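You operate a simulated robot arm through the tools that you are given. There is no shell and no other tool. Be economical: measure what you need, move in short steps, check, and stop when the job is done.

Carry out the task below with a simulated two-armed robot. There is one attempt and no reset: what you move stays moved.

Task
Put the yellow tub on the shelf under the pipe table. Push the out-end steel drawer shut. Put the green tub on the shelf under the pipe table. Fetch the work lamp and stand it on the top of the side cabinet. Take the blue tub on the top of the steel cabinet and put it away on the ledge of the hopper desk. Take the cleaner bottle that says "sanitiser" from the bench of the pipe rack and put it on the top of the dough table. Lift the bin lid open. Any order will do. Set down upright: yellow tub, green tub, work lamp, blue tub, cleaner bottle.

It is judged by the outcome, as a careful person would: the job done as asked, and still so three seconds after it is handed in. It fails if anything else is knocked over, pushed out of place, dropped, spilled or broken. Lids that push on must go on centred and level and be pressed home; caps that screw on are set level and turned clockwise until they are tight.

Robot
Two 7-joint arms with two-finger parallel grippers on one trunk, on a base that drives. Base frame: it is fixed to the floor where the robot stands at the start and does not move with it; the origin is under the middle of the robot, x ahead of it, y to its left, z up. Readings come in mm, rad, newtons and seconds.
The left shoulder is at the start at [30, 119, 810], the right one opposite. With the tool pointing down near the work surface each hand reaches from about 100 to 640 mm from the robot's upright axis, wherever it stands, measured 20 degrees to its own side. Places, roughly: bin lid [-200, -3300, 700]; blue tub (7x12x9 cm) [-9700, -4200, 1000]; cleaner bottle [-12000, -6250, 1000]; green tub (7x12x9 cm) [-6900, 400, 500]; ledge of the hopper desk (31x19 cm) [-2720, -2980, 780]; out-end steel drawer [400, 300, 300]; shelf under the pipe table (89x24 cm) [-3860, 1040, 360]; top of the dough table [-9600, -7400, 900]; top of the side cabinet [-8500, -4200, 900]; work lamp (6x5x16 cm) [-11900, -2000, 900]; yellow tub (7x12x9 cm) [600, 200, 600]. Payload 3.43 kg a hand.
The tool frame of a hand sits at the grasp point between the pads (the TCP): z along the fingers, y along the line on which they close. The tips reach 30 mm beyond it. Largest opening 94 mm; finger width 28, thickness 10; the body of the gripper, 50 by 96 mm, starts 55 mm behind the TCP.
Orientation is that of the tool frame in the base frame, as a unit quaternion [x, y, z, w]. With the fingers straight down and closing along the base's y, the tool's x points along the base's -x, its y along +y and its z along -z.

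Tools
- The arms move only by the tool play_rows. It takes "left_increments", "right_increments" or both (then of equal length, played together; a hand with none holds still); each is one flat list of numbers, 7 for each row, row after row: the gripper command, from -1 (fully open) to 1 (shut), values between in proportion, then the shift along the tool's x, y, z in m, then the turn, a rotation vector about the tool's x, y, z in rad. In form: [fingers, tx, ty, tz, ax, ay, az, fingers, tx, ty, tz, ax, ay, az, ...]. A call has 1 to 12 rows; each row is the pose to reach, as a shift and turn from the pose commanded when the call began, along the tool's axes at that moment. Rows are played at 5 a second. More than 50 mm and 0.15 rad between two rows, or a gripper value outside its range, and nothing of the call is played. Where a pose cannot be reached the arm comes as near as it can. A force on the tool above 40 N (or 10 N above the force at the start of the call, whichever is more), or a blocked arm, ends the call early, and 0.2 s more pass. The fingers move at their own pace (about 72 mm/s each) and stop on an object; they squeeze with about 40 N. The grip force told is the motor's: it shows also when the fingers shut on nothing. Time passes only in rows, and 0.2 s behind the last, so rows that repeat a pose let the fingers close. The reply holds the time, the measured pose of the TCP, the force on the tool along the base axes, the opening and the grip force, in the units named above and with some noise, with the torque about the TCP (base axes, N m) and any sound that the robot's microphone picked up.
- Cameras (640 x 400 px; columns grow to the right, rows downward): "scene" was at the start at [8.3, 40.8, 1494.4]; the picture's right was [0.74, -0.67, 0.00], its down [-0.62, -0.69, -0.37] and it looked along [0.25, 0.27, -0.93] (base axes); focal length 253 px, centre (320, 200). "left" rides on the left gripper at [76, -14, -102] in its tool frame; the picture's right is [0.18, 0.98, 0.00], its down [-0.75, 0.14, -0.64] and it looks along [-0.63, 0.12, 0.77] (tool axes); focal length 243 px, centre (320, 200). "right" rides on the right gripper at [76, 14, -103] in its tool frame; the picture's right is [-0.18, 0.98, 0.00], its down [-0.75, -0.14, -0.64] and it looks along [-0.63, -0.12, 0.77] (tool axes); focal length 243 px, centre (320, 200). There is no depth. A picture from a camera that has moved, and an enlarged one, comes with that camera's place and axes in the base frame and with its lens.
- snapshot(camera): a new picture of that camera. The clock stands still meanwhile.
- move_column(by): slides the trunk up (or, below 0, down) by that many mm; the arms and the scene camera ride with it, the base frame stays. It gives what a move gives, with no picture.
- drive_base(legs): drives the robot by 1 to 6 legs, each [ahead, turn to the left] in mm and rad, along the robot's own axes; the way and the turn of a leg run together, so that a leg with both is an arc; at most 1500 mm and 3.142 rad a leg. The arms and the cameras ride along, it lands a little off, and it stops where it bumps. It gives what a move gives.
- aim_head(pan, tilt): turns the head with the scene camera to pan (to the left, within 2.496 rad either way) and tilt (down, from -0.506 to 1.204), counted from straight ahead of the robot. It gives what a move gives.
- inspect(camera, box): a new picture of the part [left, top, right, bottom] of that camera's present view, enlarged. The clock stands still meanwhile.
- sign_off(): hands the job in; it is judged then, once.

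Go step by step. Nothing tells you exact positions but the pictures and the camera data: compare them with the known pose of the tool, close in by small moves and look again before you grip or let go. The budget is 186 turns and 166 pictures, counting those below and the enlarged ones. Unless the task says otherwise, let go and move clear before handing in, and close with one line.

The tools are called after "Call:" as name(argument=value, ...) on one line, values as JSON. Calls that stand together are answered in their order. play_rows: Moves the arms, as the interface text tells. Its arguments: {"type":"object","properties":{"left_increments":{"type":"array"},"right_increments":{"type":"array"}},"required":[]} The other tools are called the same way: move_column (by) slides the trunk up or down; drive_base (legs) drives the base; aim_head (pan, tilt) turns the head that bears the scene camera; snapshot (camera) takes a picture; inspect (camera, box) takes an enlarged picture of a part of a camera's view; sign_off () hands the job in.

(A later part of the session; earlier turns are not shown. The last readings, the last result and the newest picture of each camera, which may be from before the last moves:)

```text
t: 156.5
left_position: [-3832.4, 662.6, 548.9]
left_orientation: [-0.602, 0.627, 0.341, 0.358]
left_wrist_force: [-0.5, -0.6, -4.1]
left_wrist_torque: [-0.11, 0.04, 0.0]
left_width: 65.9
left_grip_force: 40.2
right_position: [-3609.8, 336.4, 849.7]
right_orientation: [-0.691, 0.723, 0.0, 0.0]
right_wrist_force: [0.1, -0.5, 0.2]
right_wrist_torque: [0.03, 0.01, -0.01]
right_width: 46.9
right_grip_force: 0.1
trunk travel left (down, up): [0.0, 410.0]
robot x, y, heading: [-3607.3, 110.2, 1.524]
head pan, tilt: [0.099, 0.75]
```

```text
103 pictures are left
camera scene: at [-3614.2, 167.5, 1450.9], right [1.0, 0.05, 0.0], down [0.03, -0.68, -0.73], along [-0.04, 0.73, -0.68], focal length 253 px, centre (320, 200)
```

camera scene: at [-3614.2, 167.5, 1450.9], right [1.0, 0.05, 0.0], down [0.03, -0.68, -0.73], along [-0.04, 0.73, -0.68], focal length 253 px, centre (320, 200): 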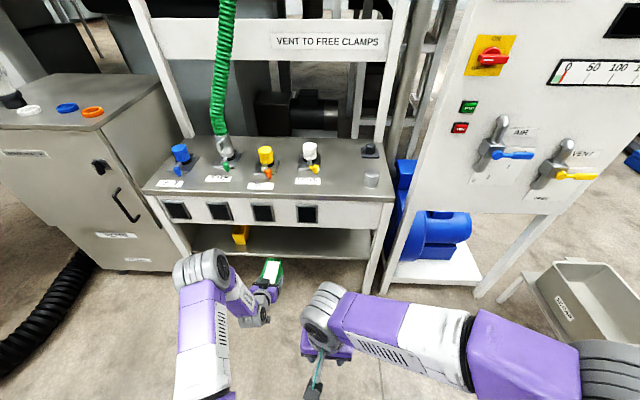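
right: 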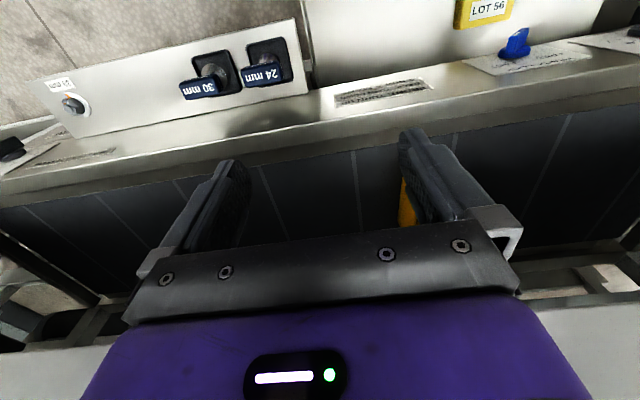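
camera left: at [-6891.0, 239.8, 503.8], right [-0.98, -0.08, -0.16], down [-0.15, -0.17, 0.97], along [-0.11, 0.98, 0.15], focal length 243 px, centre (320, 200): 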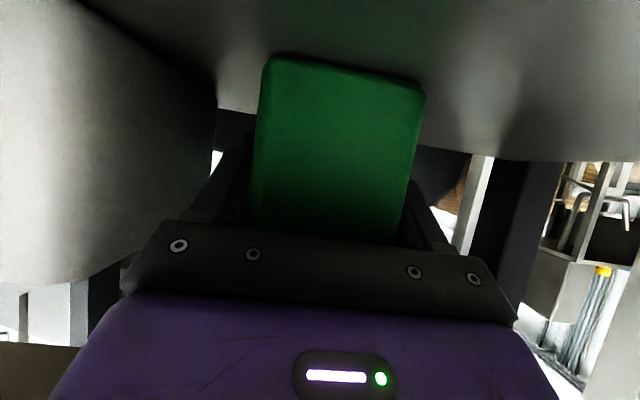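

Yellow still stands on the shelf. I lower the green tub, drive in 220 mm, then extend.

Call:
play_rows(left_increments=[1, 0.03, 0, 0.0173, 0, 0, 0, 1, 0.06, 0, 0.0346, 0, 0, 0, 1, 0.08, 0, 0.0462, 0, 0, 0])

Call:
drive_base(legs=[[220, 0]])

Call:
play_rows(left_increments=[1, -0.02, 0, 0.0346, 0, 0, 0, 1, -0.04, 0, 0.0692, 0, 0, 0, 1, -0.06, 0, 0.1038, 0, 0, 0])

Call:
snapshot(camera="left")

```text
t: 157.3
left_position: [-3829.9, 661.1, 453.6]
left_orientation: [-0.602, 0.626, 0.342, 0.358]
left_wrist_force: [0.5, -0.4, -3.2]
left_wrist_torque: [-0.06, 0.01, 0.02]
left_width: 65.6
left_grip_force: 40.2
right_position: [-3609.3, 335.1, 851.2]
right_orientation: [-0.691, 0.723, 0.001, 0.0]
right_wrist_force: [-0.3, 0.7, 0.1]
right_wrist_torque: [-0.01, -0.01, -0.01]
right_width: 47.0
right_grip_force: 0.0
trunk travel left (down, up): [0.0, 410.0]
robot x, y, heading: [-3608.5, 114.1, 1.523]
head pan, tilt: [0.099, 0.75]
```

```text
t: 159.1
left_position: [-3824.1, 884.6, 455.4]
left_orientation: [-0.604, 0.625, 0.342, 0.357]
left_wrist_force: [-0.3, -0.3, -2.7]
left_wrist_torque: [-0.05, 0.02, 0.0]
left_width: 65.8
left_grip_force: 40.3
right_position: [-3601.8, 559.1, 849.0]
right_orientation: [-0.694, 0.72, 0.0, 0.0]
right_wrist_force: [0.4, 0.8, -0.6]
right_wrist_torque: [0.0, -0.03, 0.05]
right_width: 47.3
right_grip_force: 0.0
trunk travel left (down, up): [0.0, 410.0]
robot x, y, heading: [-3602.4, 339.0, 1.53]
head pan, tilt: [0.099, 0.75]
```

```text
t: 159.8
left_position: [-3819.9, 1004.5, 453.6]
left_orientation: [-0.604, 0.626, 0.341, 0.357]
left_wrist_force: [-0.2, -0.3, -3.4]
left_wrist_torque: [-0.08, -0.01, 0.0]
left_width: 66.1
left_grip_force: 40.0
right_position: [-3600.9, 558.5, 849.4]
right_orientation: [-0.694, 0.72, 0.0, -0.001]
right_wrist_force: [-0.4, -0.1, -0.1]
right_wrist_torque: [-0.03, 0.03, 0.02]
right_width: 47.0
right_grip_force: 0.0
trunk travel left (down, up): [0.0, 410.0]
robot x, y, heading: [-3595.8, 339.5, 1.529]
head pan, tilt: [0.099, 0.75]
```

```text
102 pictures are left
camera left: at [-3810.4, 877.4, 441.1], right [-0.98, -0.06, -0.16], down [-0.15, -0.16, 0.98], along [-0.08, 0.99, 0.15], focal length 243 px, centre (320, 200)
```

left: 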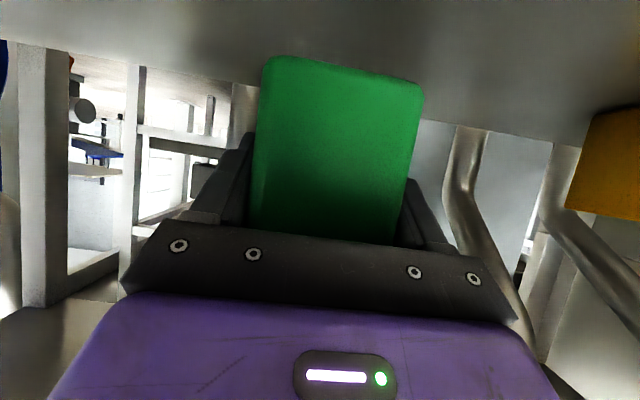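

Well over the shelf, clear of the yellow tub. I lower in steps.

Call:
play_rows(left_increments=[1, 0.013, 0, 0.0075, 0, 0, 0, 1, 0.026, 0, 0.015, 0, 0, 0, 1, 0.0303, 0, 0.0175, 0, 0, 0])

Call:
play_rows(left_increments=[1, 0.0026, 0, 0.0015, 0, 0, 0])

Call:
play_rows(left_increments=[1, 0.0026, 0, 0.0015, 0, 0, 0])

Call:
inspect(camera="left", box=[220, 20, 460, 140])

```text
t: 160.7
left_position: [-3820.2, 1003.4, 418.1]
left_orientation: [-0.604, 0.625, 0.342, 0.357]
left_wrist_force: [0.1, 0.0, -2.7]
left_wrist_torque: [-0.07, -0.02, -0.02]
left_width: 65.7
left_grip_force: 39.9
right_position: [-3600.8, 560.6, 851.3]
right_orientation: [-0.694, 0.72, 0.001, 0.001]
right_wrist_force: [-0.2, 0.7, 1.2]
right_wrist_torque: [0.02, 0.02, 0.02]
right_width: 47.2
right_grip_force: 0.1
trunk travel left (down, up): [0.0, 410.0]
robot x, y, heading: [-3596.0, 342.1, 1.529]
head pan, tilt: [0.099, 0.75]
```

```text
t: 161.1
left_position: [-3820.6, 1003.2, 415.5]
left_orientation: [-0.605, 0.625, 0.342, 0.357]
left_wrist_force: [-0.8, 0.6, -2.8]
left_wrist_torque: [-0.08, -0.03, -0.03]
left_width: 65.9
left_grip_force: 39.9
right_position: [-3600.9, 560.1, 849.3]
right_orientation: [-0.694, 0.72, 0.0, 0.001]
right_wrist_force: [0.0, -0.1, -0.6]
right_wrist_torque: [0.02, -0.04, -0.04]
right_width: 47.1
right_grip_force: 0.0
trunk travel left (down, up): [0.0, 410.0]
robot x, y, heading: [-3597.6, 339.5, 1.526]
head pan, tilt: [0.099, 0.75]
```

```text
t: 161.4
left_position: [-3820.8, 1003.5, 411.9]
left_orientation: [-0.604, 0.625, 0.342, 0.358]
left_wrist_force: [0.2, -0.1, -3.0]
left_wrist_torque: [-0.07, -0.01, -0.01]
left_width: 65.8
left_grip_force: 40.2
right_position: [-3602.5, 559.2, 850.2]
right_orientation: [-0.694, 0.72, 0.0, 0.0]
right_wrist_force: [-0.3, 0.7, 0.5]
right_wrist_torque: [0.02, 0.0, -0.01]
right_width: 46.8
right_grip_force: 0.0
trunk travel left (down, up): [0.0, 410.0]
robot x, y, heading: [-3596.7, 338.4, 1.532]
head pan, tilt: [0.099, 0.75]
```

```text
2.67 times, centred on (340, 80) of left
camera zoom: at [-3810.3, 877.5, 398.1], right [-0.99, -0.06, -0.16], down [-0.15, -0.16, 0.98], along [-0.08, 0.98, 0.15], focal length 647 px, centre (267, 520)
```

zoom: 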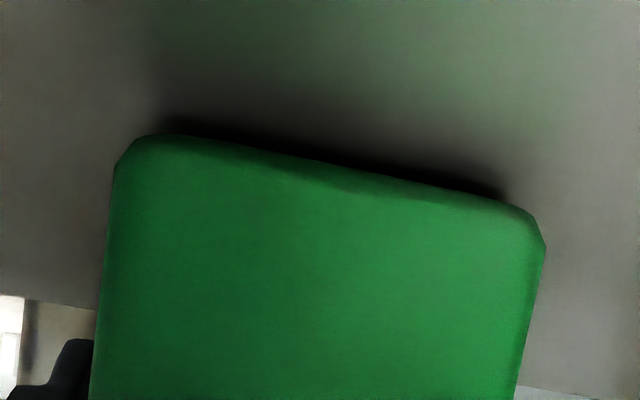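

Call:
play_rows(left_increments=[1, 0.0026, 0, 0.0015, 0, 0, 0])

Call:
play_rows(left_increments=[1, 0.0022, 0, 0.00125, 0, 0, 0])

Call:
play_rows(left_increments=[1, 0.0017, 0, 0.001, 0, 0, 0])

```text
t: 161.8
left_position: [-3818.6, 1003.0, 408.7]
left_orientation: [-0.604, 0.624, 0.343, 0.357]
left_wrist_force: [-0.2, -0.9, -3.3]
left_wrist_torque: [-0.03, 0.01, -0.03]
left_width: 65.8
left_grip_force: 39.9
right_position: [-3600.5, 560.4, 850.0]
right_orientation: [-0.695, 0.719, 0.0, 0.001]
right_wrist_force: [0.0, -0.6, 0.3]
right_wrist_torque: [-0.01, -0.03, 0.02]
right_width: 47.3
right_grip_force: 0.1
trunk travel left (down, up): [0.0, 410.0]
robot x, y, heading: [-3598.0, 341.1, 1.534]
head pan, tilt: [0.099, 0.75]
```

```text
t: 162.2
left_position: [-3818.4, 1004.9, 409.3]
left_orientation: [-0.604, 0.625, 0.343, 0.358]
left_wrist_force: [1.2, -1.0, 1.9]
left_wrist_torque: [0.29, 0.05, -0.06]
left_width: 65.2
left_grip_force: 40.2
right_position: [-3602.1, 558.9, 849.5]
right_orientation: [-0.694, 0.72, 0.001, 0.0]
right_wrist_force: [0.3, -0.6, -0.2]
right_wrist_torque: [0.01, 0.0, -0.03]
right_width: 46.6
right_grip_force: 0.0
trunk travel left (down, up): [0.0, 410.0]
robot x, y, heading: [-3602.2, 340.2, 1.525]
head pan, tilt: [0.099, 0.75]
```

```text
t: 162.7
left_position: [-3820.0, 1004.6, 409.2]
left_orientation: [-0.602, 0.623, 0.346, 0.359]
left_wrist_force: [-0.2, -3.3, 11.0]
left_wrist_torque: [0.88, 0.19, 0.0]
left_width: 66.0
left_grip_force: 40.5
right_position: [-3601.6, 558.7, 849.7]
right_orientation: [-0.694, 0.72, 0.001, 0.001]
right_wrist_force: [0.4, -0.5, 0.1]
right_wrist_torque: [-0.02, 0.01, -0.02]
right_width: 47.0
right_grip_force: 0.0
trunk travel left (down, up): [0.0, 410.0]
robot x, y, heading: [-3598.2, 341.1, 1.531]
head pan, tilt: [0.099, 0.75]
```

Contact. Release and withdraw.

Call:
play_rows(left_increments=[-1, 0, 0, 0, 0, 0, 0, -1, 0, 0, 0, 0, 0, 0, -1, 0.01, 0, -0.0173, 0, 0, 0, -1, 0.025, 0, -0.0433, 0, 0, 0, -1, 0.045, 0, -0.0779, 0, 0, 0, -1, 0.065, 0, -0.1126, 0, 0, 0, -1, 0.085, 0, -0.1472, 0, 0, 0])

Call:
snapshot(camera="left")

```text
t: 164.2
left_position: [-3824.7, 834.1, 409.6]
left_orientation: [-0.604, 0.624, 0.344, 0.358]
left_wrist_force: [-0.2, -0.7, 0.1]
left_wrist_torque: [0.01, -0.02, 0.01]
left_width: 93.9
left_grip_force: 0.1
right_position: [-3602.8, 559.7, 850.4]
right_orientation: [-0.693, 0.721, 0.0, 0.0]
right_wrist_force: [1.0, 0.3, -0.5]
right_wrist_torque: [-0.02, 0.0, 0.0]
right_width: 47.0
right_grip_force: 0.1
trunk travel left (down, up): [0.0, 410.0]
robot x, y, heading: [-3597.8, 338.9, 1.526]
head pan, tilt: [0.099, 0.75]
```

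```text
100 pictures are left
camera left: at [-3816.1, 707.9, 395.8], right [-0.99, -0.06, -0.16], down [-0.15, -0.16, 0.97], along [-0.08, 0.98, 0.15], focal length 243 px, centre (320, 200)
```

left: 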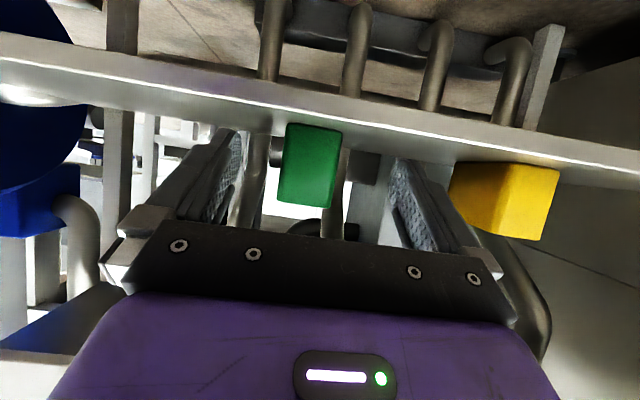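

Both tubs stand on the shelf. Now I back away, tuck the left arm, and head west toward the lamp.

Call:
drive_base(legs=[[-500, 0]])

Call:
play_rows(left_increments=[0, -0.0285, 0, -0.0381, 0, 0.131, 0, 0, -0.057, 0, -0.0762, 0, 0.262, 0, 0, -0.0855, 0, -0.1144, 0, 0.394, 0, 0, -0.114, 0, -0.1525, 0, 0.525, 0, 0, -0.1425, 0, -0.1906, 0, 0.656, 0, 0, -0.171, 0, -0.2288, 0, 0.787, 0, 0, -0.1995, 0, -0.2669, 0, 0.919, 0, 0, -0.228, 0, -0.305, 0, 1.05, 0])

Call:
drive_base(legs=[[0, 2.46], [1000, 0], [780, 0]])

```text
t: 167.2
left_position: [-3846.0, 340.8, 408.8]
left_orientation: [-0.605, 0.623, 0.344, 0.357]
left_wrist_force: [0.1, 0.0, -0.2]
left_wrist_torque: [-0.02, 0.03, -0.02]
left_width: 94.2
left_grip_force: 0.1
right_position: [-3621.1, 68.3, 849.9]
right_orientation: [-0.696, 0.718, 0.0, 0.0]
right_wrist_force: [-0.4, 0.8, 0.5]
right_wrist_torque: [0.0, 0.01, 0.0]
right_width: 46.8
right_grip_force: 0.1
trunk travel left (down, up): [0.0, 410.0]
robot x, y, heading: [-3617.5, -152.4, 1.536]
head pan, tilt: [0.099, 0.75]
```

```text
t: 169.0
left_position: [-3850.2, 194.3, 758.7]
left_orientation: [-0.696, 0.718, -0.007, -0.004]
left_wrist_force: [-0.2, 0.2, 0.2]
left_wrist_torque: [0.01, -0.01, -0.01]
left_width: 47.0
left_grip_force: 0.0
right_position: [-3623.0, 67.3, 849.9]
right_orientation: [-0.695, 0.719, 0.001, 0.0]
right_wrist_force: [-0.2, -0.3, 1.0]
right_wrist_torque: [-0.01, 0.03, 0.01]
right_width: 47.2
right_grip_force: 0.1
trunk travel left (down, up): [0.0, 410.0]
robot x, y, heading: [-3616.3, -153.1, 1.533]
head pan, tilt: [0.099, 0.75]
```

```text
t: 183.9
left_position: [-4748.2, -1969.7, 759.6]
left_orientation: [0.9, 0.437, 0.005, -0.005]
left_wrist_force: [0.0, -0.3, 0.3]
left_wrist_torque: [0.01, 0.02, -0.01]
left_width: 47.1
left_grip_force: 0.0
right_position: [-4855.4, -1730.2, 850.7]
right_orientation: [0.9, 0.436, 0.0, 0.0]
right_wrist_force: [-0.5, 0.7, 0.0]
right_wrist_torque: [-0.03, 0.02, 0.01]
right_width: 47.0
right_grip_force: 0.0
trunk travel left (down, up): [0.0, 410.0]
robot x, y, heading: [-4728.2, -1553.4, -2.238]
head pan, tilt: [0.099, 0.75]
```

Call:
drive_base(legs=[[0, -0.86], [1000, 0]])

Call:
aim_head(pan=0.1, tilt=0.25)

Call:
snapshot(camera="scene")

```text
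t: 191.4
left_position: [-6067.5, -1831.6, 758.7]
left_orientation: [1.0, 0.017, 0.006, -0.001]
left_wrist_force: [-0.3, 1.9, -0.8]
left_wrist_torque: [-0.02, 0.02, -0.01]
left_width: 47.0
left_grip_force: 0.0
right_position: [-5954.5, -1595.2, 851.4]
right_orientation: [1.0, 0.016, 0.0, 0.0]
right_wrist_force: [0.2, 0.4, -0.2]
right_wrist_torque: [-0.02, -0.01, 0.0]
right_width: 47.1
right_grip_force: 0.1
trunk travel left (down, up): [0.0, 410.0]
robot x, y, heading: [-5734.9, -1575.4, -3.109]
head pan, tilt: [0.099, 0.75]
```

```text
t: 192.3
left_position: [-6066.7, -1831.4, 757.8]
left_orientation: [1.0, 0.017, 0.007, -0.002]
left_wrist_force: [-0.6, -0.2, 0.4]
left_wrist_torque: [0.01, 0.03, 0.01]
left_width: 46.8
left_grip_force: 0.1
right_position: [-5955.2, -1595.4, 850.0]
right_orientation: [1.0, 0.017, 0.001, 0.0]
right_wrist_force: [0.3, -0.2, -0.4]
right_wrist_torque: [0.01, -0.02, 0.0]
right_width: 47.0
right_grip_force: 0.0
trunk travel left (down, up): [0.0, 410.0]
robot x, y, heading: [-5732.9, -1578.8, -3.113]
head pan, tilt: [0.099, 0.25]
```

```text
99 pictures are left
camera scene: at [-5796.6, -1589.5, 1495.9], right [-0.13, 0.99, 0.0], down [0.25, 0.03, -0.97], along [-0.96, -0.12, -0.25], focal length 253 px, centre (320, 200)
```

scene: 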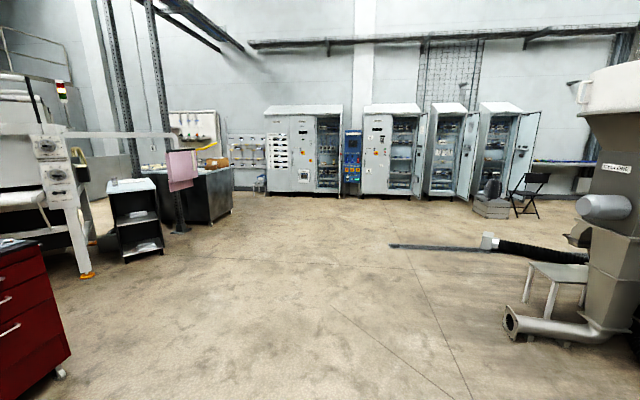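

The path west is clear. The lamp should be by the first open cabinet on the far wall; I drive there.

Call:
drive_base(legs=[[0, 0.054], [1500, 0], [1500, 0], [1300, 0]])

Call:
aim_head(pan=0.0, tilt=0.35)

Call:
snapshot(camera="scene")

```text
t: 213.3
left_position: [-10337.7, -2149.7, 758.2]
left_orientation: [1.0, 0.03, 0.007, -0.002]
left_wrist_force: [-0.6, -0.1, -0.8]
left_wrist_torque: [-0.03, 0.02, -0.02]
left_width: 47.2
left_grip_force: 0.1
right_position: [-10230.1, -1910.4, 849.9]
right_orientation: [1.0, 0.029, 0.0, 0.0]
right_wrist_force: [0.0, 0.4, -0.3]
right_wrist_torque: [-0.01, 0.02, -0.01]
right_width: 47.0
right_grip_force: 0.1
trunk travel left (down, up): [0.0, 410.0]
robot x, y, heading: [-10010.8, -1889.3, -3.091]
head pan, tilt: [0.099, 0.25]
```

```text
t: 213.9
left_position: [-10336.9, -2149.1, 758.6]
left_orientation: [1.0, 0.029, 0.007, -0.002]
left_wrist_force: [1.7, -0.7, -0.3]
left_wrist_torque: [0.0, 0.02, 0.01]
left_width: 47.1
left_grip_force: 0.0
right_position: [-10230.7, -1911.3, 849.5]
right_orientation: [1.0, 0.03, -0.001, 0.0]
right_wrist_force: [-0.8, 0.0, -0.1]
right_wrist_torque: [-0.01, 0.0, -0.03]
right_width: 47.0
right_grip_force: 0.1
trunk travel left (down, up): [0.0, 410.0]
robot x, y, heading: [-10011.0, -1888.5, -3.086]
head pan, tilt: [0.0, 0.351]
```

```text
98 pictures are left
camera scene: at [-10073.7, -1891.4, 1486.6], right [-0.05, 1.0, 0.0], down [0.34, 0.02, -0.94], along [-0.94, -0.05, -0.34], focal length 253 px, centre (320, 200)
```

scene: 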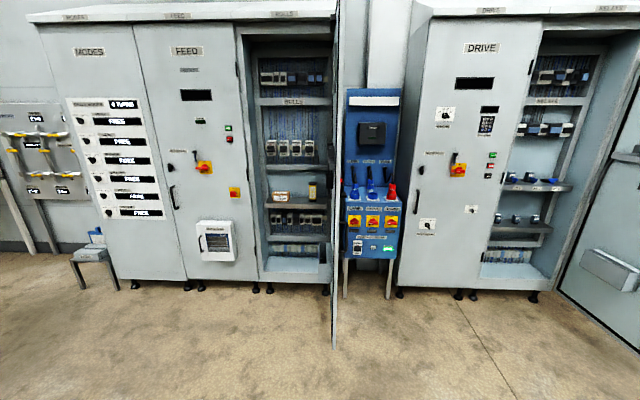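

Call:
inspect(camera="scene", box=[240, 130, 350, 240])

```text
3.64 times, centred on (295, 185) of scene
camera zoom: at [-10073.7, -1891.4, 1486.6], right [-0.05, 1.0, 0.0], down [0.34, 0.02, -0.94], along [-0.94, -0.05, -0.34], focal length 919 px, centre (411, 254)
```

zoom: 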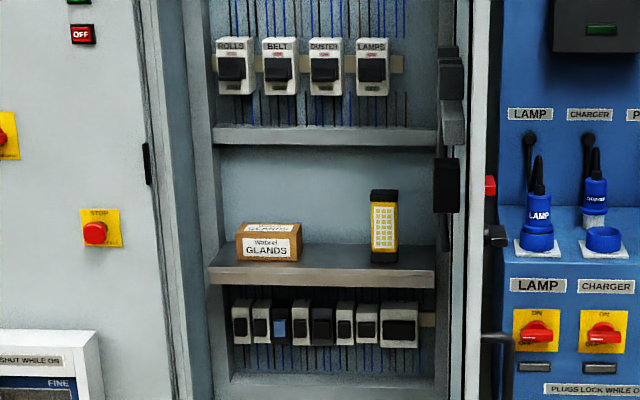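

The lamp stands on the shelf of the open cabinet (base z≈800, at about [-11910,-2046]); the open door projects on its right. I'll come in obliquely from the left with the right hand.

Call:
drive_base(legs=[[0, 0.41], [1300, 0], [0, -0.95]])

Call:
move_column(by=150)

Call:
aim_head(pan=0.0, tilt=0.7)

Call:
snapshot(camera="scene")

```text
t: 224.1
left_position: [-11590.3, -2572.2, 759.4]
left_orientation: [0.977, -0.213, 0.007, 0.0]
left_wrist_force: [0.7, -0.1, -0.4]
left_wrist_torque: [-0.01, -0.04, 0.02]
left_width: 47.1
left_grip_force: 0.0
right_position: [-11383.5, -2411.6, 849.7]
right_orientation: [0.977, -0.213, 0.0, 0.001]
right_wrist_force: [0.3, 0.1, 1.0]
right_wrist_torque: [0.0, -0.04, 0.0]
right_width: 47.3
right_grip_force: 0.1
trunk travel left (down, up): [0.0, 410.0]
robot x, y, heading: [-11176.5, -2491.2, 2.705]
head pan, tilt: [0.0, 0.351]
```

```text
t: 225.9
left_position: [-11589.2, -2573.0, 908.2]
left_orientation: [0.977, -0.213, 0.007, 0.0]
left_wrist_force: [0.5, 0.1, 0.5]
left_wrist_torque: [-0.06, 0.0, -0.05]
left_width: 47.0
left_grip_force: 0.1
right_position: [-11384.4, -2411.3, 998.9]
right_orientation: [0.977, -0.213, 0.0, 0.001]
right_wrist_force: [-0.2, 0.0, 0.2]
right_wrist_torque: [0.03, 0.03, -0.01]
right_width: 46.7
right_grip_force: 0.0
trunk travel left (down, up): [-150.0, 260.0]
robot x, y, heading: [-11178.6, -2494.0, 2.71]
head pan, tilt: [0.0, 0.351]
```

```text
t: 226.7
left_position: [-11589.3, -2572.3, 909.2]
left_orientation: [0.977, -0.213, 0.007, 0.0]
left_wrist_force: [-0.7, 0.1, 0.0]
left_wrist_torque: [0.03, 0.0, 0.02]
left_width: 47.1
left_grip_force: 0.0
right_position: [-11383.5, -2412.5, 1000.0]
right_orientation: [0.977, -0.213, 0.0, -0.001]
right_wrist_force: [-0.3, -0.2, -0.6]
right_wrist_torque: [0.01, 0.02, -0.01]
right_width: 46.8
right_grip_force: 0.1
trunk travel left (down, up): [-150.0, 260.0]
robot x, y, heading: [-11180.7, -2491.2, 2.705]
head pan, tilt: [0.0, 0.7]
```

```text
96 pictures are left
camera scene: at [-11228.4, -2471.5, 1605.2], right [0.42, 0.91, 0.0], down [0.58, -0.27, -0.77], along [-0.69, 0.32, -0.64], focal length 253 px, centre (320, 200)
```

scene: 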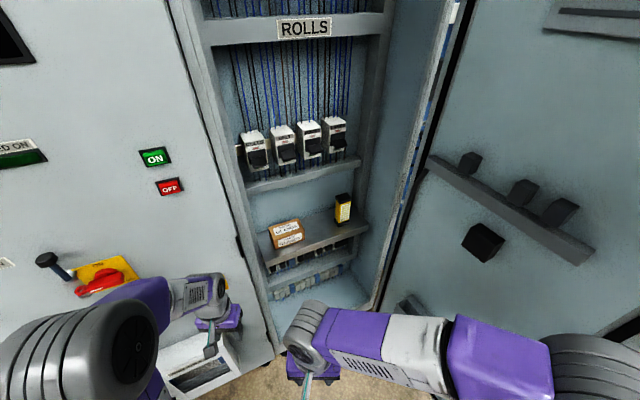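

The lamp's place is confirmed. I swing the right hand to a pitched-forward pose pointing at the cabinet, with fingers open.

Call:
play_rows(right_increments=[-1, -0.0363, -0.02, 0.0117, -0.0255, -0.1147, -0.044, -1, -0.0727, -0.04, 0.0233, -0.051, -0.2295, -0.088, -1, -0.109, -0.06, 0.035, -0.0765, -0.3442, -0.132, -1, -0.1453, -0.08, 0.0467, -0.102, -0.4589, -0.176, -1, -0.1817, -0.1, 0.0583, -0.1274, -0.5737, -0.2199, -1, -0.218, -0.12, 0.07, -0.1529, -0.6884, -0.2639, -1, -0.2543, -0.14, 0.0817, -0.1784, -0.8031, -0.3079, -1, -0.2907, -0.16, 0.0933, -0.2039, -0.9179, -0.3519, -1, -0.327, -0.18, 0.105, -0.2294, -1.0326, -0.3959])

Call:
snapshot(camera="scene")

Call:
snapshot(camera="right")

```text
t: 228.7
left_position: [-11590.7, -2571.2, 908.9]
left_orientation: [0.977, -0.213, 0.008, -0.001]
left_wrist_force: [-0.2, 0.3, 0.1]
left_wrist_torque: [0.0, 0.02, -0.04]
left_width: 47.2
left_grip_force: 0.0
right_position: [-11604.3, -2113.3, 896.3]
right_orientation: [0.865, 0.003, -0.502, 0.001]
right_wrist_force: [-0.4, 0.0, 0.3]
right_wrist_torque: [-0.03, -0.01, -0.02]
right_width: 94.1
right_grip_force: 0.1
trunk travel left (down, up): [-150.0, 260.0]
robot x, y, heading: [-11175.1, -2495.1, 2.703]
head pan, tilt: [0.0, 0.7]
```

```text
95 pictures are left
camera scene: at [-11228.8, -2470.8, 1605.1], right [0.42, 0.91, 0.0], down [0.58, -0.27, -0.76], along [-0.69, 0.32, -0.64], focal length 253 px, centre (320, 200)
```

scene: 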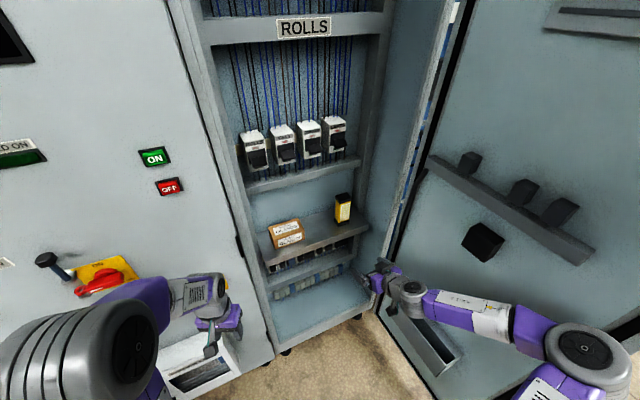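

```text
94 pictures are left
camera right: at [-11476.6, -2127.6, 880.5], right [-0.08, -0.98, 0.16], down [0.18, 0.14, 0.97], along [-0.98, 0.11, 0.17], focal length 243 px, centre (320, 200)
```

right: 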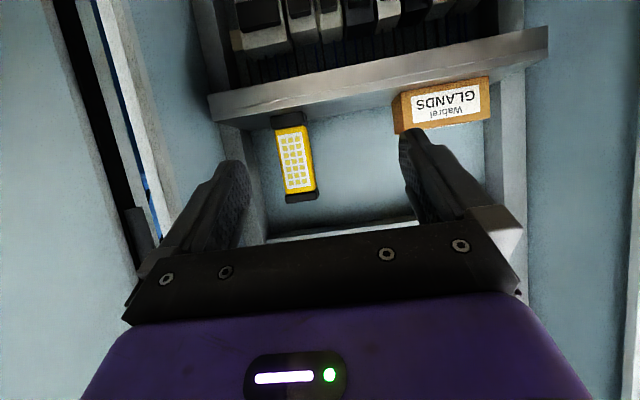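

The hand looks right at the lamp. The right elbow is near the door's edge, so I extend by arm only, first 160 mm, and watch.

Call:
play_rows(right_increments=[-1, -0.02, -0.015, 0.0346, 0, 0, 0, -1, -0.04, -0.03, 0.0692, 0, 0, 0, -1, -0.06, -0.045, 0.1038, 0, 0, 0, -1, -0.08, -0.06, 0.1384, 0, 0, 0])

Call:
aim_head(pan=-0.3, tilt=0.8)

Call:
snapshot(camera="scene")

Call:
snapshot(camera="right")

```text
t: 229.7
left_position: [-11590.5, -2573.0, 909.7]
left_orientation: [0.977, -0.213, 0.007, -0.002]
left_wrist_force: [-0.2, -0.4, -0.5]
left_wrist_torque: [-0.01, -0.04, 0.01]
left_width: 46.8
left_grip_force: 0.1
right_position: [-11765.9, -2055.9, 895.8]
right_orientation: [0.865, 0.004, -0.502, 0.001]
right_wrist_force: [0.5, 0.3, -0.8]
right_wrist_torque: [0.02, 0.04, 0.03]
right_width: 93.8
right_grip_force: 0.1
trunk travel left (down, up): [-150.0, 260.0]
robot x, y, heading: [-11180.7, -2495.7, 2.71]
head pan, tilt: [0.0, 0.7]
```

```text
t: 230.5
left_position: [-11590.2, -2572.1, 908.6]
left_orientation: [0.977, -0.213, 0.007, -0.001]
left_wrist_force: [-0.3, 1.2, -0.1]
left_wrist_torque: [-0.03, 0.0, 0.0]
left_width: 47.0
left_grip_force: 0.0
right_position: [-11765.7, -2055.1, 895.6]
right_orientation: [0.865, 0.003, -0.502, 0.002]
right_wrist_force: [-0.3, 0.3, 0.3]
right_wrist_torque: [0.01, 0.0, 0.01]
right_width: 94.1
right_grip_force: 0.0
trunk travel left (down, up): [-150.0, 260.0]
robot x, y, heading: [-11177.8, -2494.5, 2.707]
head pan, tilt: [-0.3, 0.799]
```

```text
93 pictures are left
camera scene: at [-11211.4, -2453.3, 1596.9], right [0.67, 0.74, 0.0], down [0.53, -0.48, -0.7], along [-0.52, 0.47, -0.72], focal length 253 px, centre (320, 200)
```

scene: 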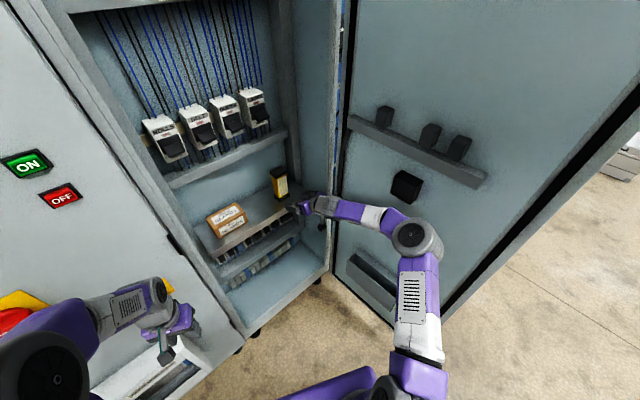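

```text
92 pictures are left
camera right: at [-11637.0, -2068.5, 880.6], right [-0.08, -0.98, 0.16], down [0.18, 0.14, 0.97], along [-0.98, 0.11, 0.17], focal length 243 px, centre (320, 200)
```

right: 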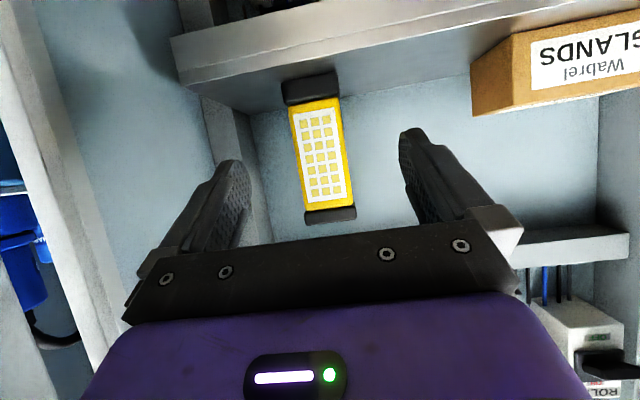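

The lamp is nearly centred; it needs 7 mm to +y and about 150 mm ahead. I advance 100 mm and look.

Call:
play_rows(right_increments=[-1, -0.017, -0.003, 0.0289, 0, 0, 0, -1, -0.034, -0.007, 0.0577, 0, 0, 0, -1, -0.05, -0.007, 0.0866, 0, 0, 0])

Call:
snapshot(camera="right")

Call:
snapshot(camera="scene")

```text
t: 231.3
left_position: [-11591.0, -2572.0, 908.0]
left_orientation: [0.977, -0.213, 0.008, -0.001]
left_wrist_force: [0.4, -0.2, 0.7]
left_wrist_torque: [0.01, -0.01, -0.02]
left_width: 47.1
left_grip_force: 0.0
right_position: [-11864.5, -2050.5, 896.0]
right_orientation: [0.865, 0.003, -0.501, 0.004]
right_wrist_force: [0.3, -0.2, 0.6]
right_wrist_torque: [-0.03, -0.03, 0.01]
right_width: 94.2
right_grip_force: 0.1
trunk travel left (down, up): [-150.0, 260.0]
robot x, y, heading: [-11177.8, -2492.0, 2.705]
head pan, tilt: [-0.3, 0.799]
```

```text
91 pictures are left
camera right: at [-11736.7, -2063.5, 880.4], right [-0.08, -0.98, 0.16], down [0.18, 0.15, 0.97], along [-0.98, 0.11, 0.16], focal length 243 px, centre (320, 200)
```

right: 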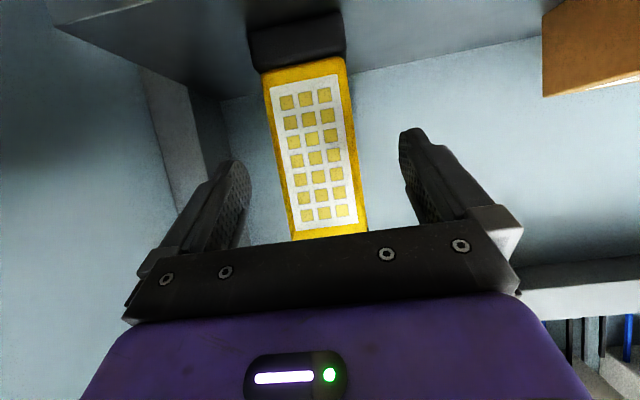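

```text
90 pictures are left
camera scene: at [-11212.6, -2454.3, 1596.9], right [0.67, 0.74, 0.0], down [0.53, -0.48, -0.7], along [-0.52, 0.47, -0.72], focal length 253 px, centre (320, 200)
```

scene: 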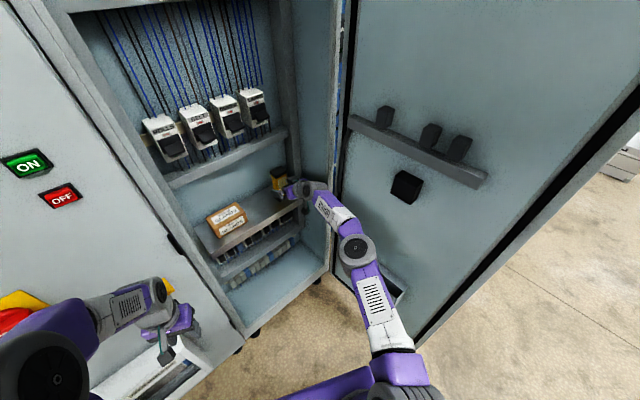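

Call:
play_rows(right_increments=[-1, -0.013, -0.001, 0.0225, 0, 0, 0, -1, -0.025, -0.002, 0.0433, 0, 0, 0, 1, -0.025, -0.002, 0.0433, 0, 0, 0, 1, -0.025, -0.002, 0.0433, 0, 0, 0, 1, -0.025, -0.002, 0.0433, 0, 0, 0])

Call:
snapshot(camera="right")

```text
t: 232.5
left_position: [-11590.4, -2572.2, 908.5]
left_orientation: [0.977, -0.213, 0.007, 0.0]
left_wrist_force: [0.5, 0.3, 0.7]
left_wrist_torque: [-0.04, -0.01, 0.01]
left_width: 46.9
left_grip_force: 0.0
right_position: [-11866.8, -2051.2, 890.9]
right_orientation: [0.865, 0.002, -0.502, 0.001]
right_wrist_force: [-0.3, -0.4, -0.3]
right_wrist_torque: [0.0, 0.06, -0.06]
right_width: 53.6
right_grip_force: 40.0
right hand out of reach, approached as far as the arm can: row 1, 2, 3, 4, 5
trunk travel left (down, up): [-150.0, 260.0]
robot x, y, heading: [-11179.6, -2494.1, 2.712]
head pan, tilt: [-0.3, 0.799]
```

```text
89 pictures are left
camera right: at [-11739.0, -2064.8, 875.7], right [-0.09, -0.98, 0.16], down [0.18, 0.14, 0.97], along [-0.98, 0.11, 0.17], focal length 243 px, centre (320, 200)
```

right: 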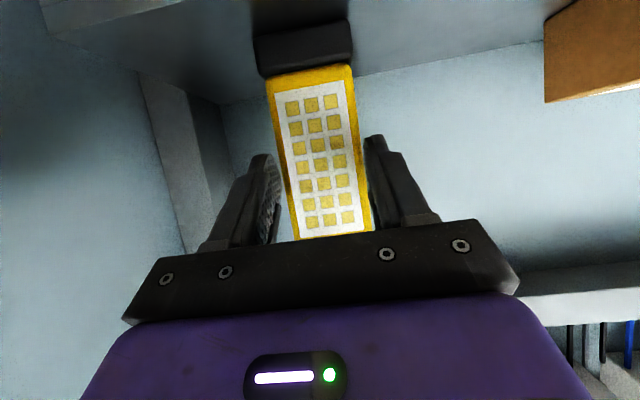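

The arm fell short and gripped only the lamp's front edge. I open again, drive ahead 50 mm, and re-approach.

Call:
play_rows(right_increments=[-1, 0.0125, 0, -0.0217, 0, 0, 0, -1, 0.025, 0, -0.0433, 0, 0, 0, -1, 0.025, 0, -0.0433, 0, 0, 0])

Call:
drive_base(legs=[[60, 0]])

Call:
snapshot(camera="right")

```text
t: 233.3
left_position: [-11590.8, -2572.8, 908.4]
left_orientation: [0.977, -0.213, 0.008, 0.0]
left_wrist_force: [0.1, 0.3, 0.6]
left_wrist_torque: [0.02, 0.03, 0.02]
left_width: 46.8
left_grip_force: 0.0
right_position: [-11818.0, -2050.5, 893.5]
right_orientation: [0.866, 0.003, -0.5, 0.002]
right_wrist_force: [0.0, 0.7, -0.7]
right_wrist_torque: [-0.04, -0.02, 0.04]
right_width: 94.1
right_grip_force: 0.0
trunk travel left (down, up): [-150.0, 260.0]
robot x, y, heading: [-11178.7, -2494.7, 2.711]
head pan, tilt: [-0.3, 0.799]
```

```text
t: 234.3
left_position: [-11645.7, -2545.8, 908.4]
left_orientation: [0.977, -0.214, 0.008, 0.0]
left_wrist_force: [0.1, 0.6, -1.1]
left_wrist_torque: [0.0, -0.01, 0.03]
left_width: 47.2
left_grip_force: 0.1
right_position: [-11871.1, -2025.8, 893.5]
right_orientation: [0.866, 0.001, -0.5, 0.001]
right_wrist_force: [0.5, -0.9, -0.6]
right_wrist_torque: [0.04, 0.03, 0.02]
right_width: 94.2
right_grip_force: 0.1
trunk travel left (down, up): [-150.0, 260.0]
robot x, y, heading: [-11234.3, -2466.3, 2.702]
head pan, tilt: [-0.3, 0.799]
```

```text
88 pictures are left
camera right: at [-11743.7, -2038.7, 878.4], right [-0.09, -0.98, 0.16], down [0.18, 0.14, 0.97], along [-0.98, 0.11, 0.16], focal length 243 px, centre (320, 200)
```

right: 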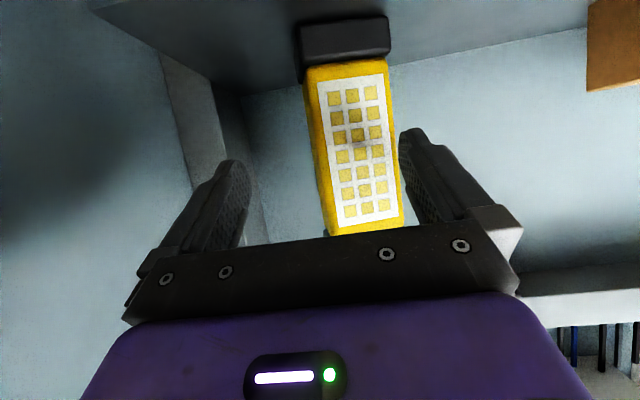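

I shift 22 mm sideways to centre, then advance 48 mm and grip.

Call:
play_rows(right_increments=[-1, 0.004, 0.012, -0.007, 0, 0, 0, -1, 0, 0.023, 0, 0, 0, 0, -1, -0.012, 0.023, 0.0208, 0, 0, 0, -1, -0.024, 0.023, 0.0416, 0, 0, 0])

Call:
snapshot(camera="right")

```text
t: 235.3
left_position: [-11645.2, -2547.3, 909.3]
left_orientation: [0.977, -0.213, 0.008, 0.0]
left_wrist_force: [0.8, 0.7, 0.1]
left_wrist_torque: [0.01, -0.01, 0.0]
left_width: 46.9
left_grip_force: 0.0
right_position: [-11921.2, -2048.2, 893.7]
right_orientation: [0.866, 0.003, -0.501, 0.002]
right_wrist_force: [-0.5, 0.7, 0.3]
right_wrist_torque: [-0.03, -0.02, 0.05]
right_width: 93.9
right_grip_force: 0.0
trunk travel left (down, up): [-150.0, 260.0]
robot x, y, heading: [-11232.1, -2465.4, 2.703]
head pan, tilt: [-0.3, 0.799]
```

```text
87 pictures are left
camera right: at [-11792.8, -2062.1, 878.5], right [-0.09, -0.98, 0.16], down [0.18, 0.14, 0.97], along [-0.98, 0.11, 0.17], focal length 243 px, centre (320, 200)
```

right: 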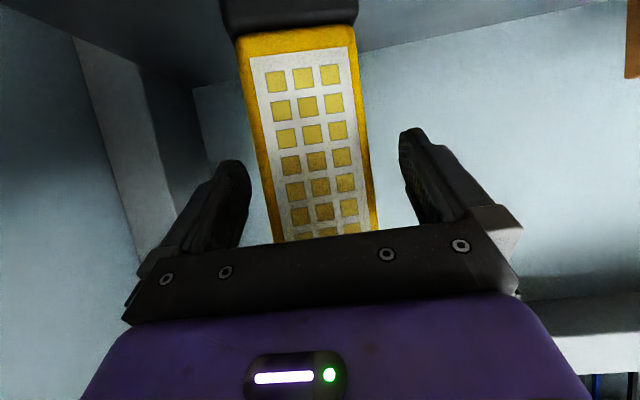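

Call:
play_rows(right_increments=[-1, -0.006, 0, 0.0104, 0, 0, 0, 1, -0.006, 0, 0.0104, 0, 0, 0, 1, -0.006, 0, 0.0104, 0, 0, 0, 1, -0.006, 0, 0.0104, 0, 0, 0])

Call:
snapshot(camera="right")

```text
t: 236.3
left_position: [-11643.5, -2546.0, 909.2]
left_orientation: [0.977, -0.214, 0.007, 0.0]
left_wrist_force: [0.6, -0.4, 0.1]
left_wrist_torque: [0.0, -0.02, 0.04]
left_width: 46.9
left_grip_force: 0.1
right_position: [-11932.1, -2046.5, 894.9]
right_orientation: [0.865, 0.002, -0.501, 0.002]
right_wrist_force: [0.6, 0.3, 0.4]
right_wrist_torque: [-0.04, -0.21, 0.03]
right_width: 58.3
right_grip_force: 40.1
trunk travel left (down, up): [-150.0, 260.0]
robot x, y, heading: [-11233.6, -2470.1, 2.706]
head pan, tilt: [-0.3, 0.799]
```

```text
86 pictures are left
camera right: at [-11804.1, -2061.0, 879.6], right [-0.09, -0.98, 0.16], down [0.18, 0.14, 0.97], along [-0.98, 0.11, 0.17], focal length 243 px, centre (320, 200)
```

right: 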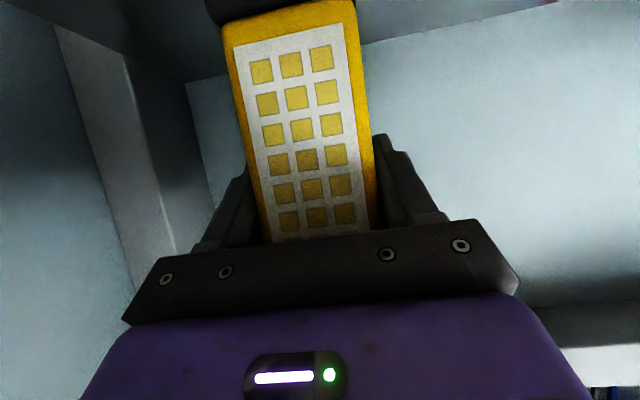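

Firm grip. Lift 30 mm and withdraw from the cabinet.

Call:
play_rows(right_increments=[1, -0.013, 0, -0.0075, 0, 0, 0, 1, -0.026, 0, -0.015, 0, 0, 0, 1, -0.01, 0, -0.0427, 0, 0, 0, 1, 0.008, 0, -0.0739, 0, 0, 0, 1, 0.028, 0, -0.1085, 0, 0, 0, 1, 0.048, 0, -0.1431, 0, 0, 0, 1, 0.068, 0, -0.1777, 0, 0, 0])

Call:
snapshot(camera="scene")

Call:
snapshot(camera="right")

```text
t: 237.9
left_position: [-11644.1, -2545.9, 909.1]
left_orientation: [0.977, -0.214, 0.007, 0.0]
left_wrist_force: [1.2, 1.0, 0.1]
left_wrist_torque: [0.04, 0.02, 0.03]
left_width: 46.8
left_grip_force: 0.1
right_position: [-11742.1, -2051.2, 922.0]
right_orientation: [0.865, 0.002, -0.501, 0.001]
right_wrist_force: [-0.9, 0.5, -2.8]
right_wrist_torque: [0.0, -0.01, 0.03]
right_width: 58.2
right_grip_force: 39.6
trunk travel left (down, up): [-150.0, 260.0]
robot x, y, heading: [-11230.8, -2470.6, 2.712]
head pan, tilt: [-0.3, 0.799]
```

```text
85 pictures are left
camera scene: at [-11264.1, -2427.8, 1596.9], right [0.67, 0.74, 0.0], down [0.53, -0.48, -0.7], along [-0.52, 0.47, -0.72], focal length 253 px, centre (320, 200)
```

scene: 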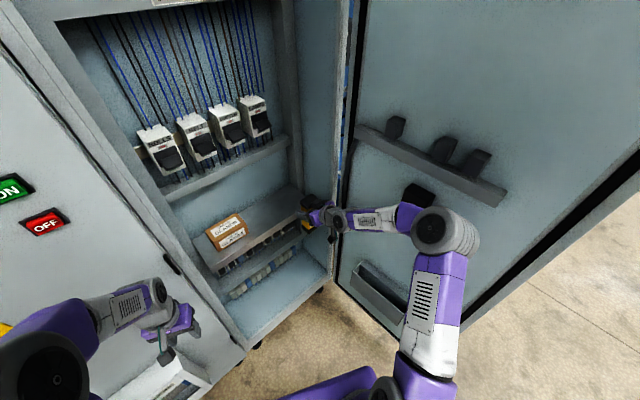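

```text
84 pictures are left
camera right: at [-11613.4, -2064.6, 907.4], right [-0.09, -0.98, 0.16], down [0.18, 0.14, 0.97], along [-0.98, 0.11, 0.17], focal length 243 px, centre (320, 200)
```

right: 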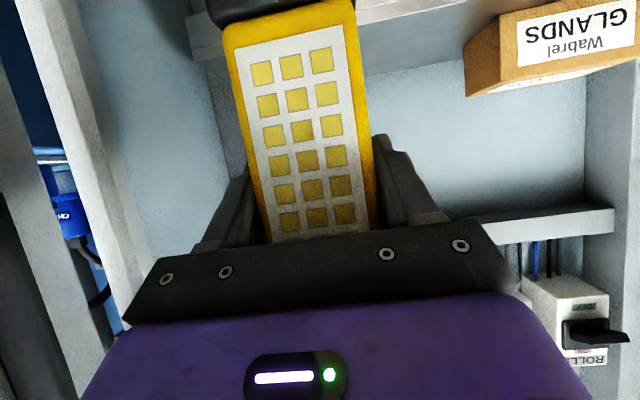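

I back off and bring the lamp nearer, then look south for the pipe rack.

Call:
drive_base(legs=[[-500, 0]])

Call:
play_rows(right_increments=[1, 0.02, 0.016, -0.0346, 0, 0, 0, 1, 0.04, 0.032, -0.0692, 0, 0, 0, 1, 0.06, 0.048, -0.1038, 0, 0, 0, 1, 0.08, 0.064, -0.1384, 0, 0, 0])

Call:
drive_base(legs=[[0, 1.9]])

Call:
aim_head(pan=0.0, tilt=0.35)

Call:
snapshot(camera="scene")

```text
t: 240.8
left_position: [-11201.3, -2752.7, 909.0]
left_orientation: [0.976, -0.219, 0.007, 0.0]
left_wrist_force: [0.5, 0.2, 0.1]
left_wrist_torque: [0.0, 0.01, 0.01]
left_width: 46.8
left_grip_force: 0.1
right_position: [-11293.6, -2255.7, 922.7]
right_orientation: [0.865, -0.004, -0.501, -0.003]
right_wrist_force: [0.7, 0.0, -3.3]
right_wrist_torque: [-0.04, -0.04, 0.01]
right_width: 57.9
right_grip_force: 40.1
trunk travel left (down, up): [-150.0, 260.0]
robot x, y, heading: [-10787.5, -2679.2, 2.694]
head pan, tilt: [-0.3, 0.799]
```

```text
t: 241.8
left_position: [-11199.8, -2751.3, 908.3]
left_orientation: [0.976, -0.219, 0.007, -0.001]
left_wrist_force: [-0.1, 1.0, -0.4]
left_wrist_torque: [-0.02, -0.01, 0.0]
left_width: 46.7
left_grip_force: 0.0
right_position: [-11132.8, -2320.5, 922.0]
right_orientation: [0.865, -0.003, -0.501, -0.001]
right_wrist_force: [-0.3, -0.2, -3.8]
right_wrist_torque: [0.03, 0.03, -0.01]
right_width: 58.2
right_grip_force: 40.2
trunk travel left (down, up): [-150.0, 260.0]
robot x, y, heading: [-10785.7, -2678.1, 2.694]
head pan, tilt: [-0.3, 0.799]
```

```text
t: 246.7
left_position: [-10594.6, -3049.2, 908.6]
left_orientation: [0.753, 0.658, 0.004, -0.006]
left_wrist_force: [-0.2, 0.2, 0.7]
left_wrist_torque: [0.02, -0.02, -0.03]
left_width: 47.1
left_grip_force: 0.1
right_position: [-11026.3, -3116.6, 920.4]
right_orientation: [0.513, 0.697, -0.296, 0.404]
right_wrist_force: [0.6, 0.0, -3.0]
right_wrist_torque: [-0.01, 0.02, -0.01]
right_width: 57.8
right_grip_force: 41.1
trunk travel left (down, up): [-150.0, 260.0]
robot x, y, heading: [-10787.6, -2677.1, -1.716]
head pan, tilt: [-0.3, 0.799]
```

```text
t: 247.6
left_position: [-10594.8, -3050.2, 909.2]
left_orientation: [0.753, 0.658, 0.004, -0.006]
left_wrist_force: [-0.7, 0.9, -0.2]
left_wrist_torque: [-0.02, -0.01, -0.01]
left_width: 46.8
left_grip_force: 0.0
right_position: [-11026.1, -3116.2, 920.8]
right_orientation: [0.513, 0.697, -0.296, 0.404]
right_wrist_force: [1.4, 0.2, -3.3]
right_wrist_torque: [-0.04, -0.02, 0.0]
right_width: 57.9
right_grip_force: 40.0
trunk travel left (down, up): [-150.0, 260.0]
robot x, y, heading: [-10784.5, -2679.1, -1.713]
head pan, tilt: [0.0, 0.351]
```

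```text
83 pictures are left
camera scene: at [-10797.1, -2742.4, 1636.5], right [-0.99, 0.14, 0.0], down [0.05, 0.34, -0.94], along [-0.13, -0.93, -0.34], focal length 253 px, centre (320, 200)
```

scene: 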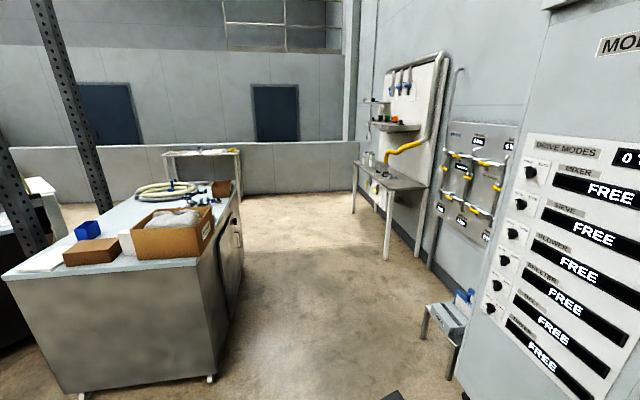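

I see the steel cabinet with the blue tub at left and the pipe-rack bench with small bottles at the right. I zoom in on both.

Call:
inspect(camera="scene", box=[330, 90, 450, 220])

Call:
inspect(camera="scene", box=[0, 170, 240, 320])

```text
3.08 times, centred on (390, 155) of scene
camera zoom: at [-10797.1, -2742.4, 1636.5], right [-0.99, 0.14, 0.0], down [0.05, 0.34, -0.94], along [-0.13, -0.93, -0.34], focal length 777 px, centre (105, 338)
```

zoom: 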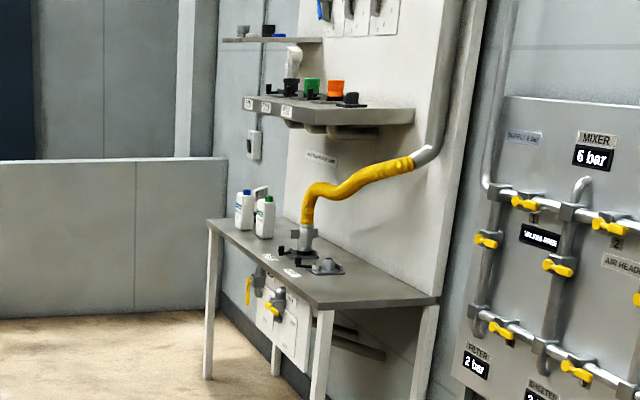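

```text
2.67 times, centred on (120, 245) of scene
camera zoom: at [-10797.1, -2742.4, 1636.5], right [-0.99, 0.14, 0.0], down [0.05, 0.34, -0.94], along [-0.13, -0.93, -0.34], focal length 674 px, centre (853, 80)
```

zoom: 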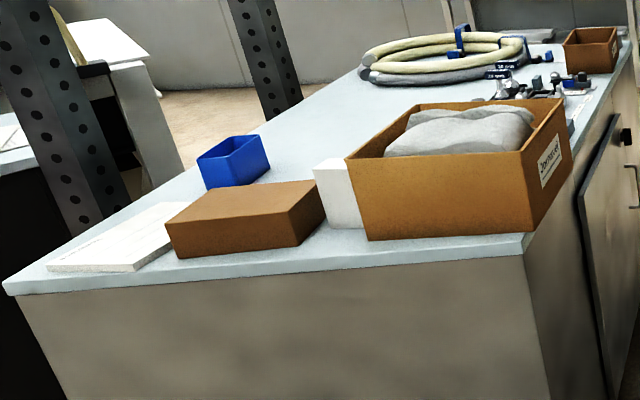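

Call:
drive_base(legs=[[0, 0.064], [1500, 0], [1500, 0], [380, 0], [0, -1.48]])

Call:
aim_head(pan=0.1, tilt=0.5)

Call:
snapshot(camera="scene")

```text
t: 268.0
left_position: [-11429.1, -6286.6, 908.7]
left_orientation: [1.0, 0.019, 0.007, -0.002]
left_wrist_force: [-0.9, 0.5, -0.6]
left_wrist_torque: [0.0, 0.0, 0.0]
left_width: 47.0
left_grip_force: 0.1
right_position: [-11569.4, -5872.6, 921.6]
right_orientation: [0.841, 0.203, -0.487, 0.118]
right_wrist_force: [-0.3, -0.8, -3.0]
right_wrist_torque: [0.02, -0.01, 0.01]
right_width: 58.2
right_grip_force: 40.1
trunk travel left (down, up): [-150.0, 260.0]
robot x, y, heading: [-11097.9, -6030.3, -3.112]
head pan, tilt: [0.0, 0.351]
```

```text
t: 268.7
left_position: [-11429.6, -6285.6, 908.5]
left_orientation: [1.0, 0.018, 0.007, -0.002]
left_wrist_force: [-0.9, -0.2, -0.7]
left_wrist_torque: [0.04, 0.0, 0.0]
left_width: 47.0
left_grip_force: 0.1
right_position: [-11569.4, -5872.9, 920.5]
right_orientation: [0.841, 0.202, -0.487, 0.118]
right_wrist_force: [0.8, 0.4, -3.6]
right_wrist_torque: [0.01, 0.03, 0.02]
right_width: 58.2
right_grip_force: 39.2
trunk travel left (down, up): [-150.0, 260.0]
robot x, y, heading: [-11097.2, -6030.5, -3.111]
head pan, tilt: [0.099, 0.499]
```

```text
80 pictures are left
camera scene: at [-11156.7, -6042.9, 1622.9], right [-0.13, 0.99, 0.0], down [0.47, 0.06, -0.88], along [-0.87, -0.11, -0.48], focal length 253 px, centre (320, 200)
```

scene: 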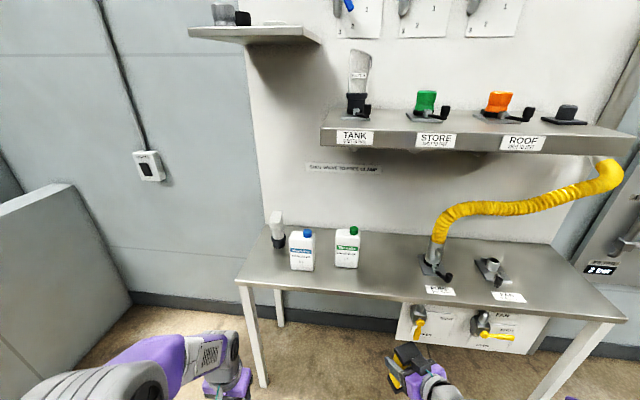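

Call:
inspect(camera="scene", box=[255, 205, 385, 285])

```text
4.92 times, centred on (320, 245) of scene
camera zoom: at [-11156.7, -6042.9, 1622.9], right [-0.13, 0.99, 0.0], down [0.47, 0.06, -0.88], along [-0.87, -0.11, -0.48], focal length 1244 px, centre (320, -22)
```

zoom: 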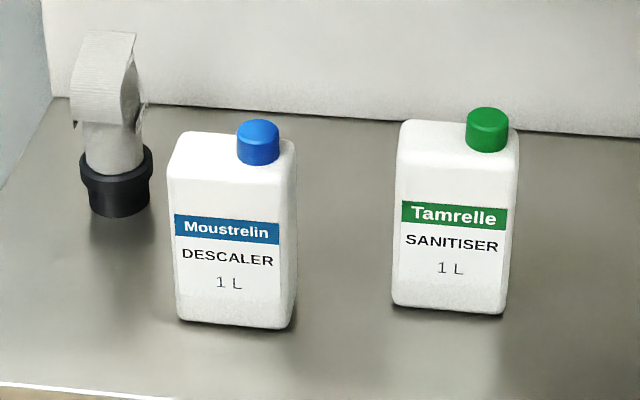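

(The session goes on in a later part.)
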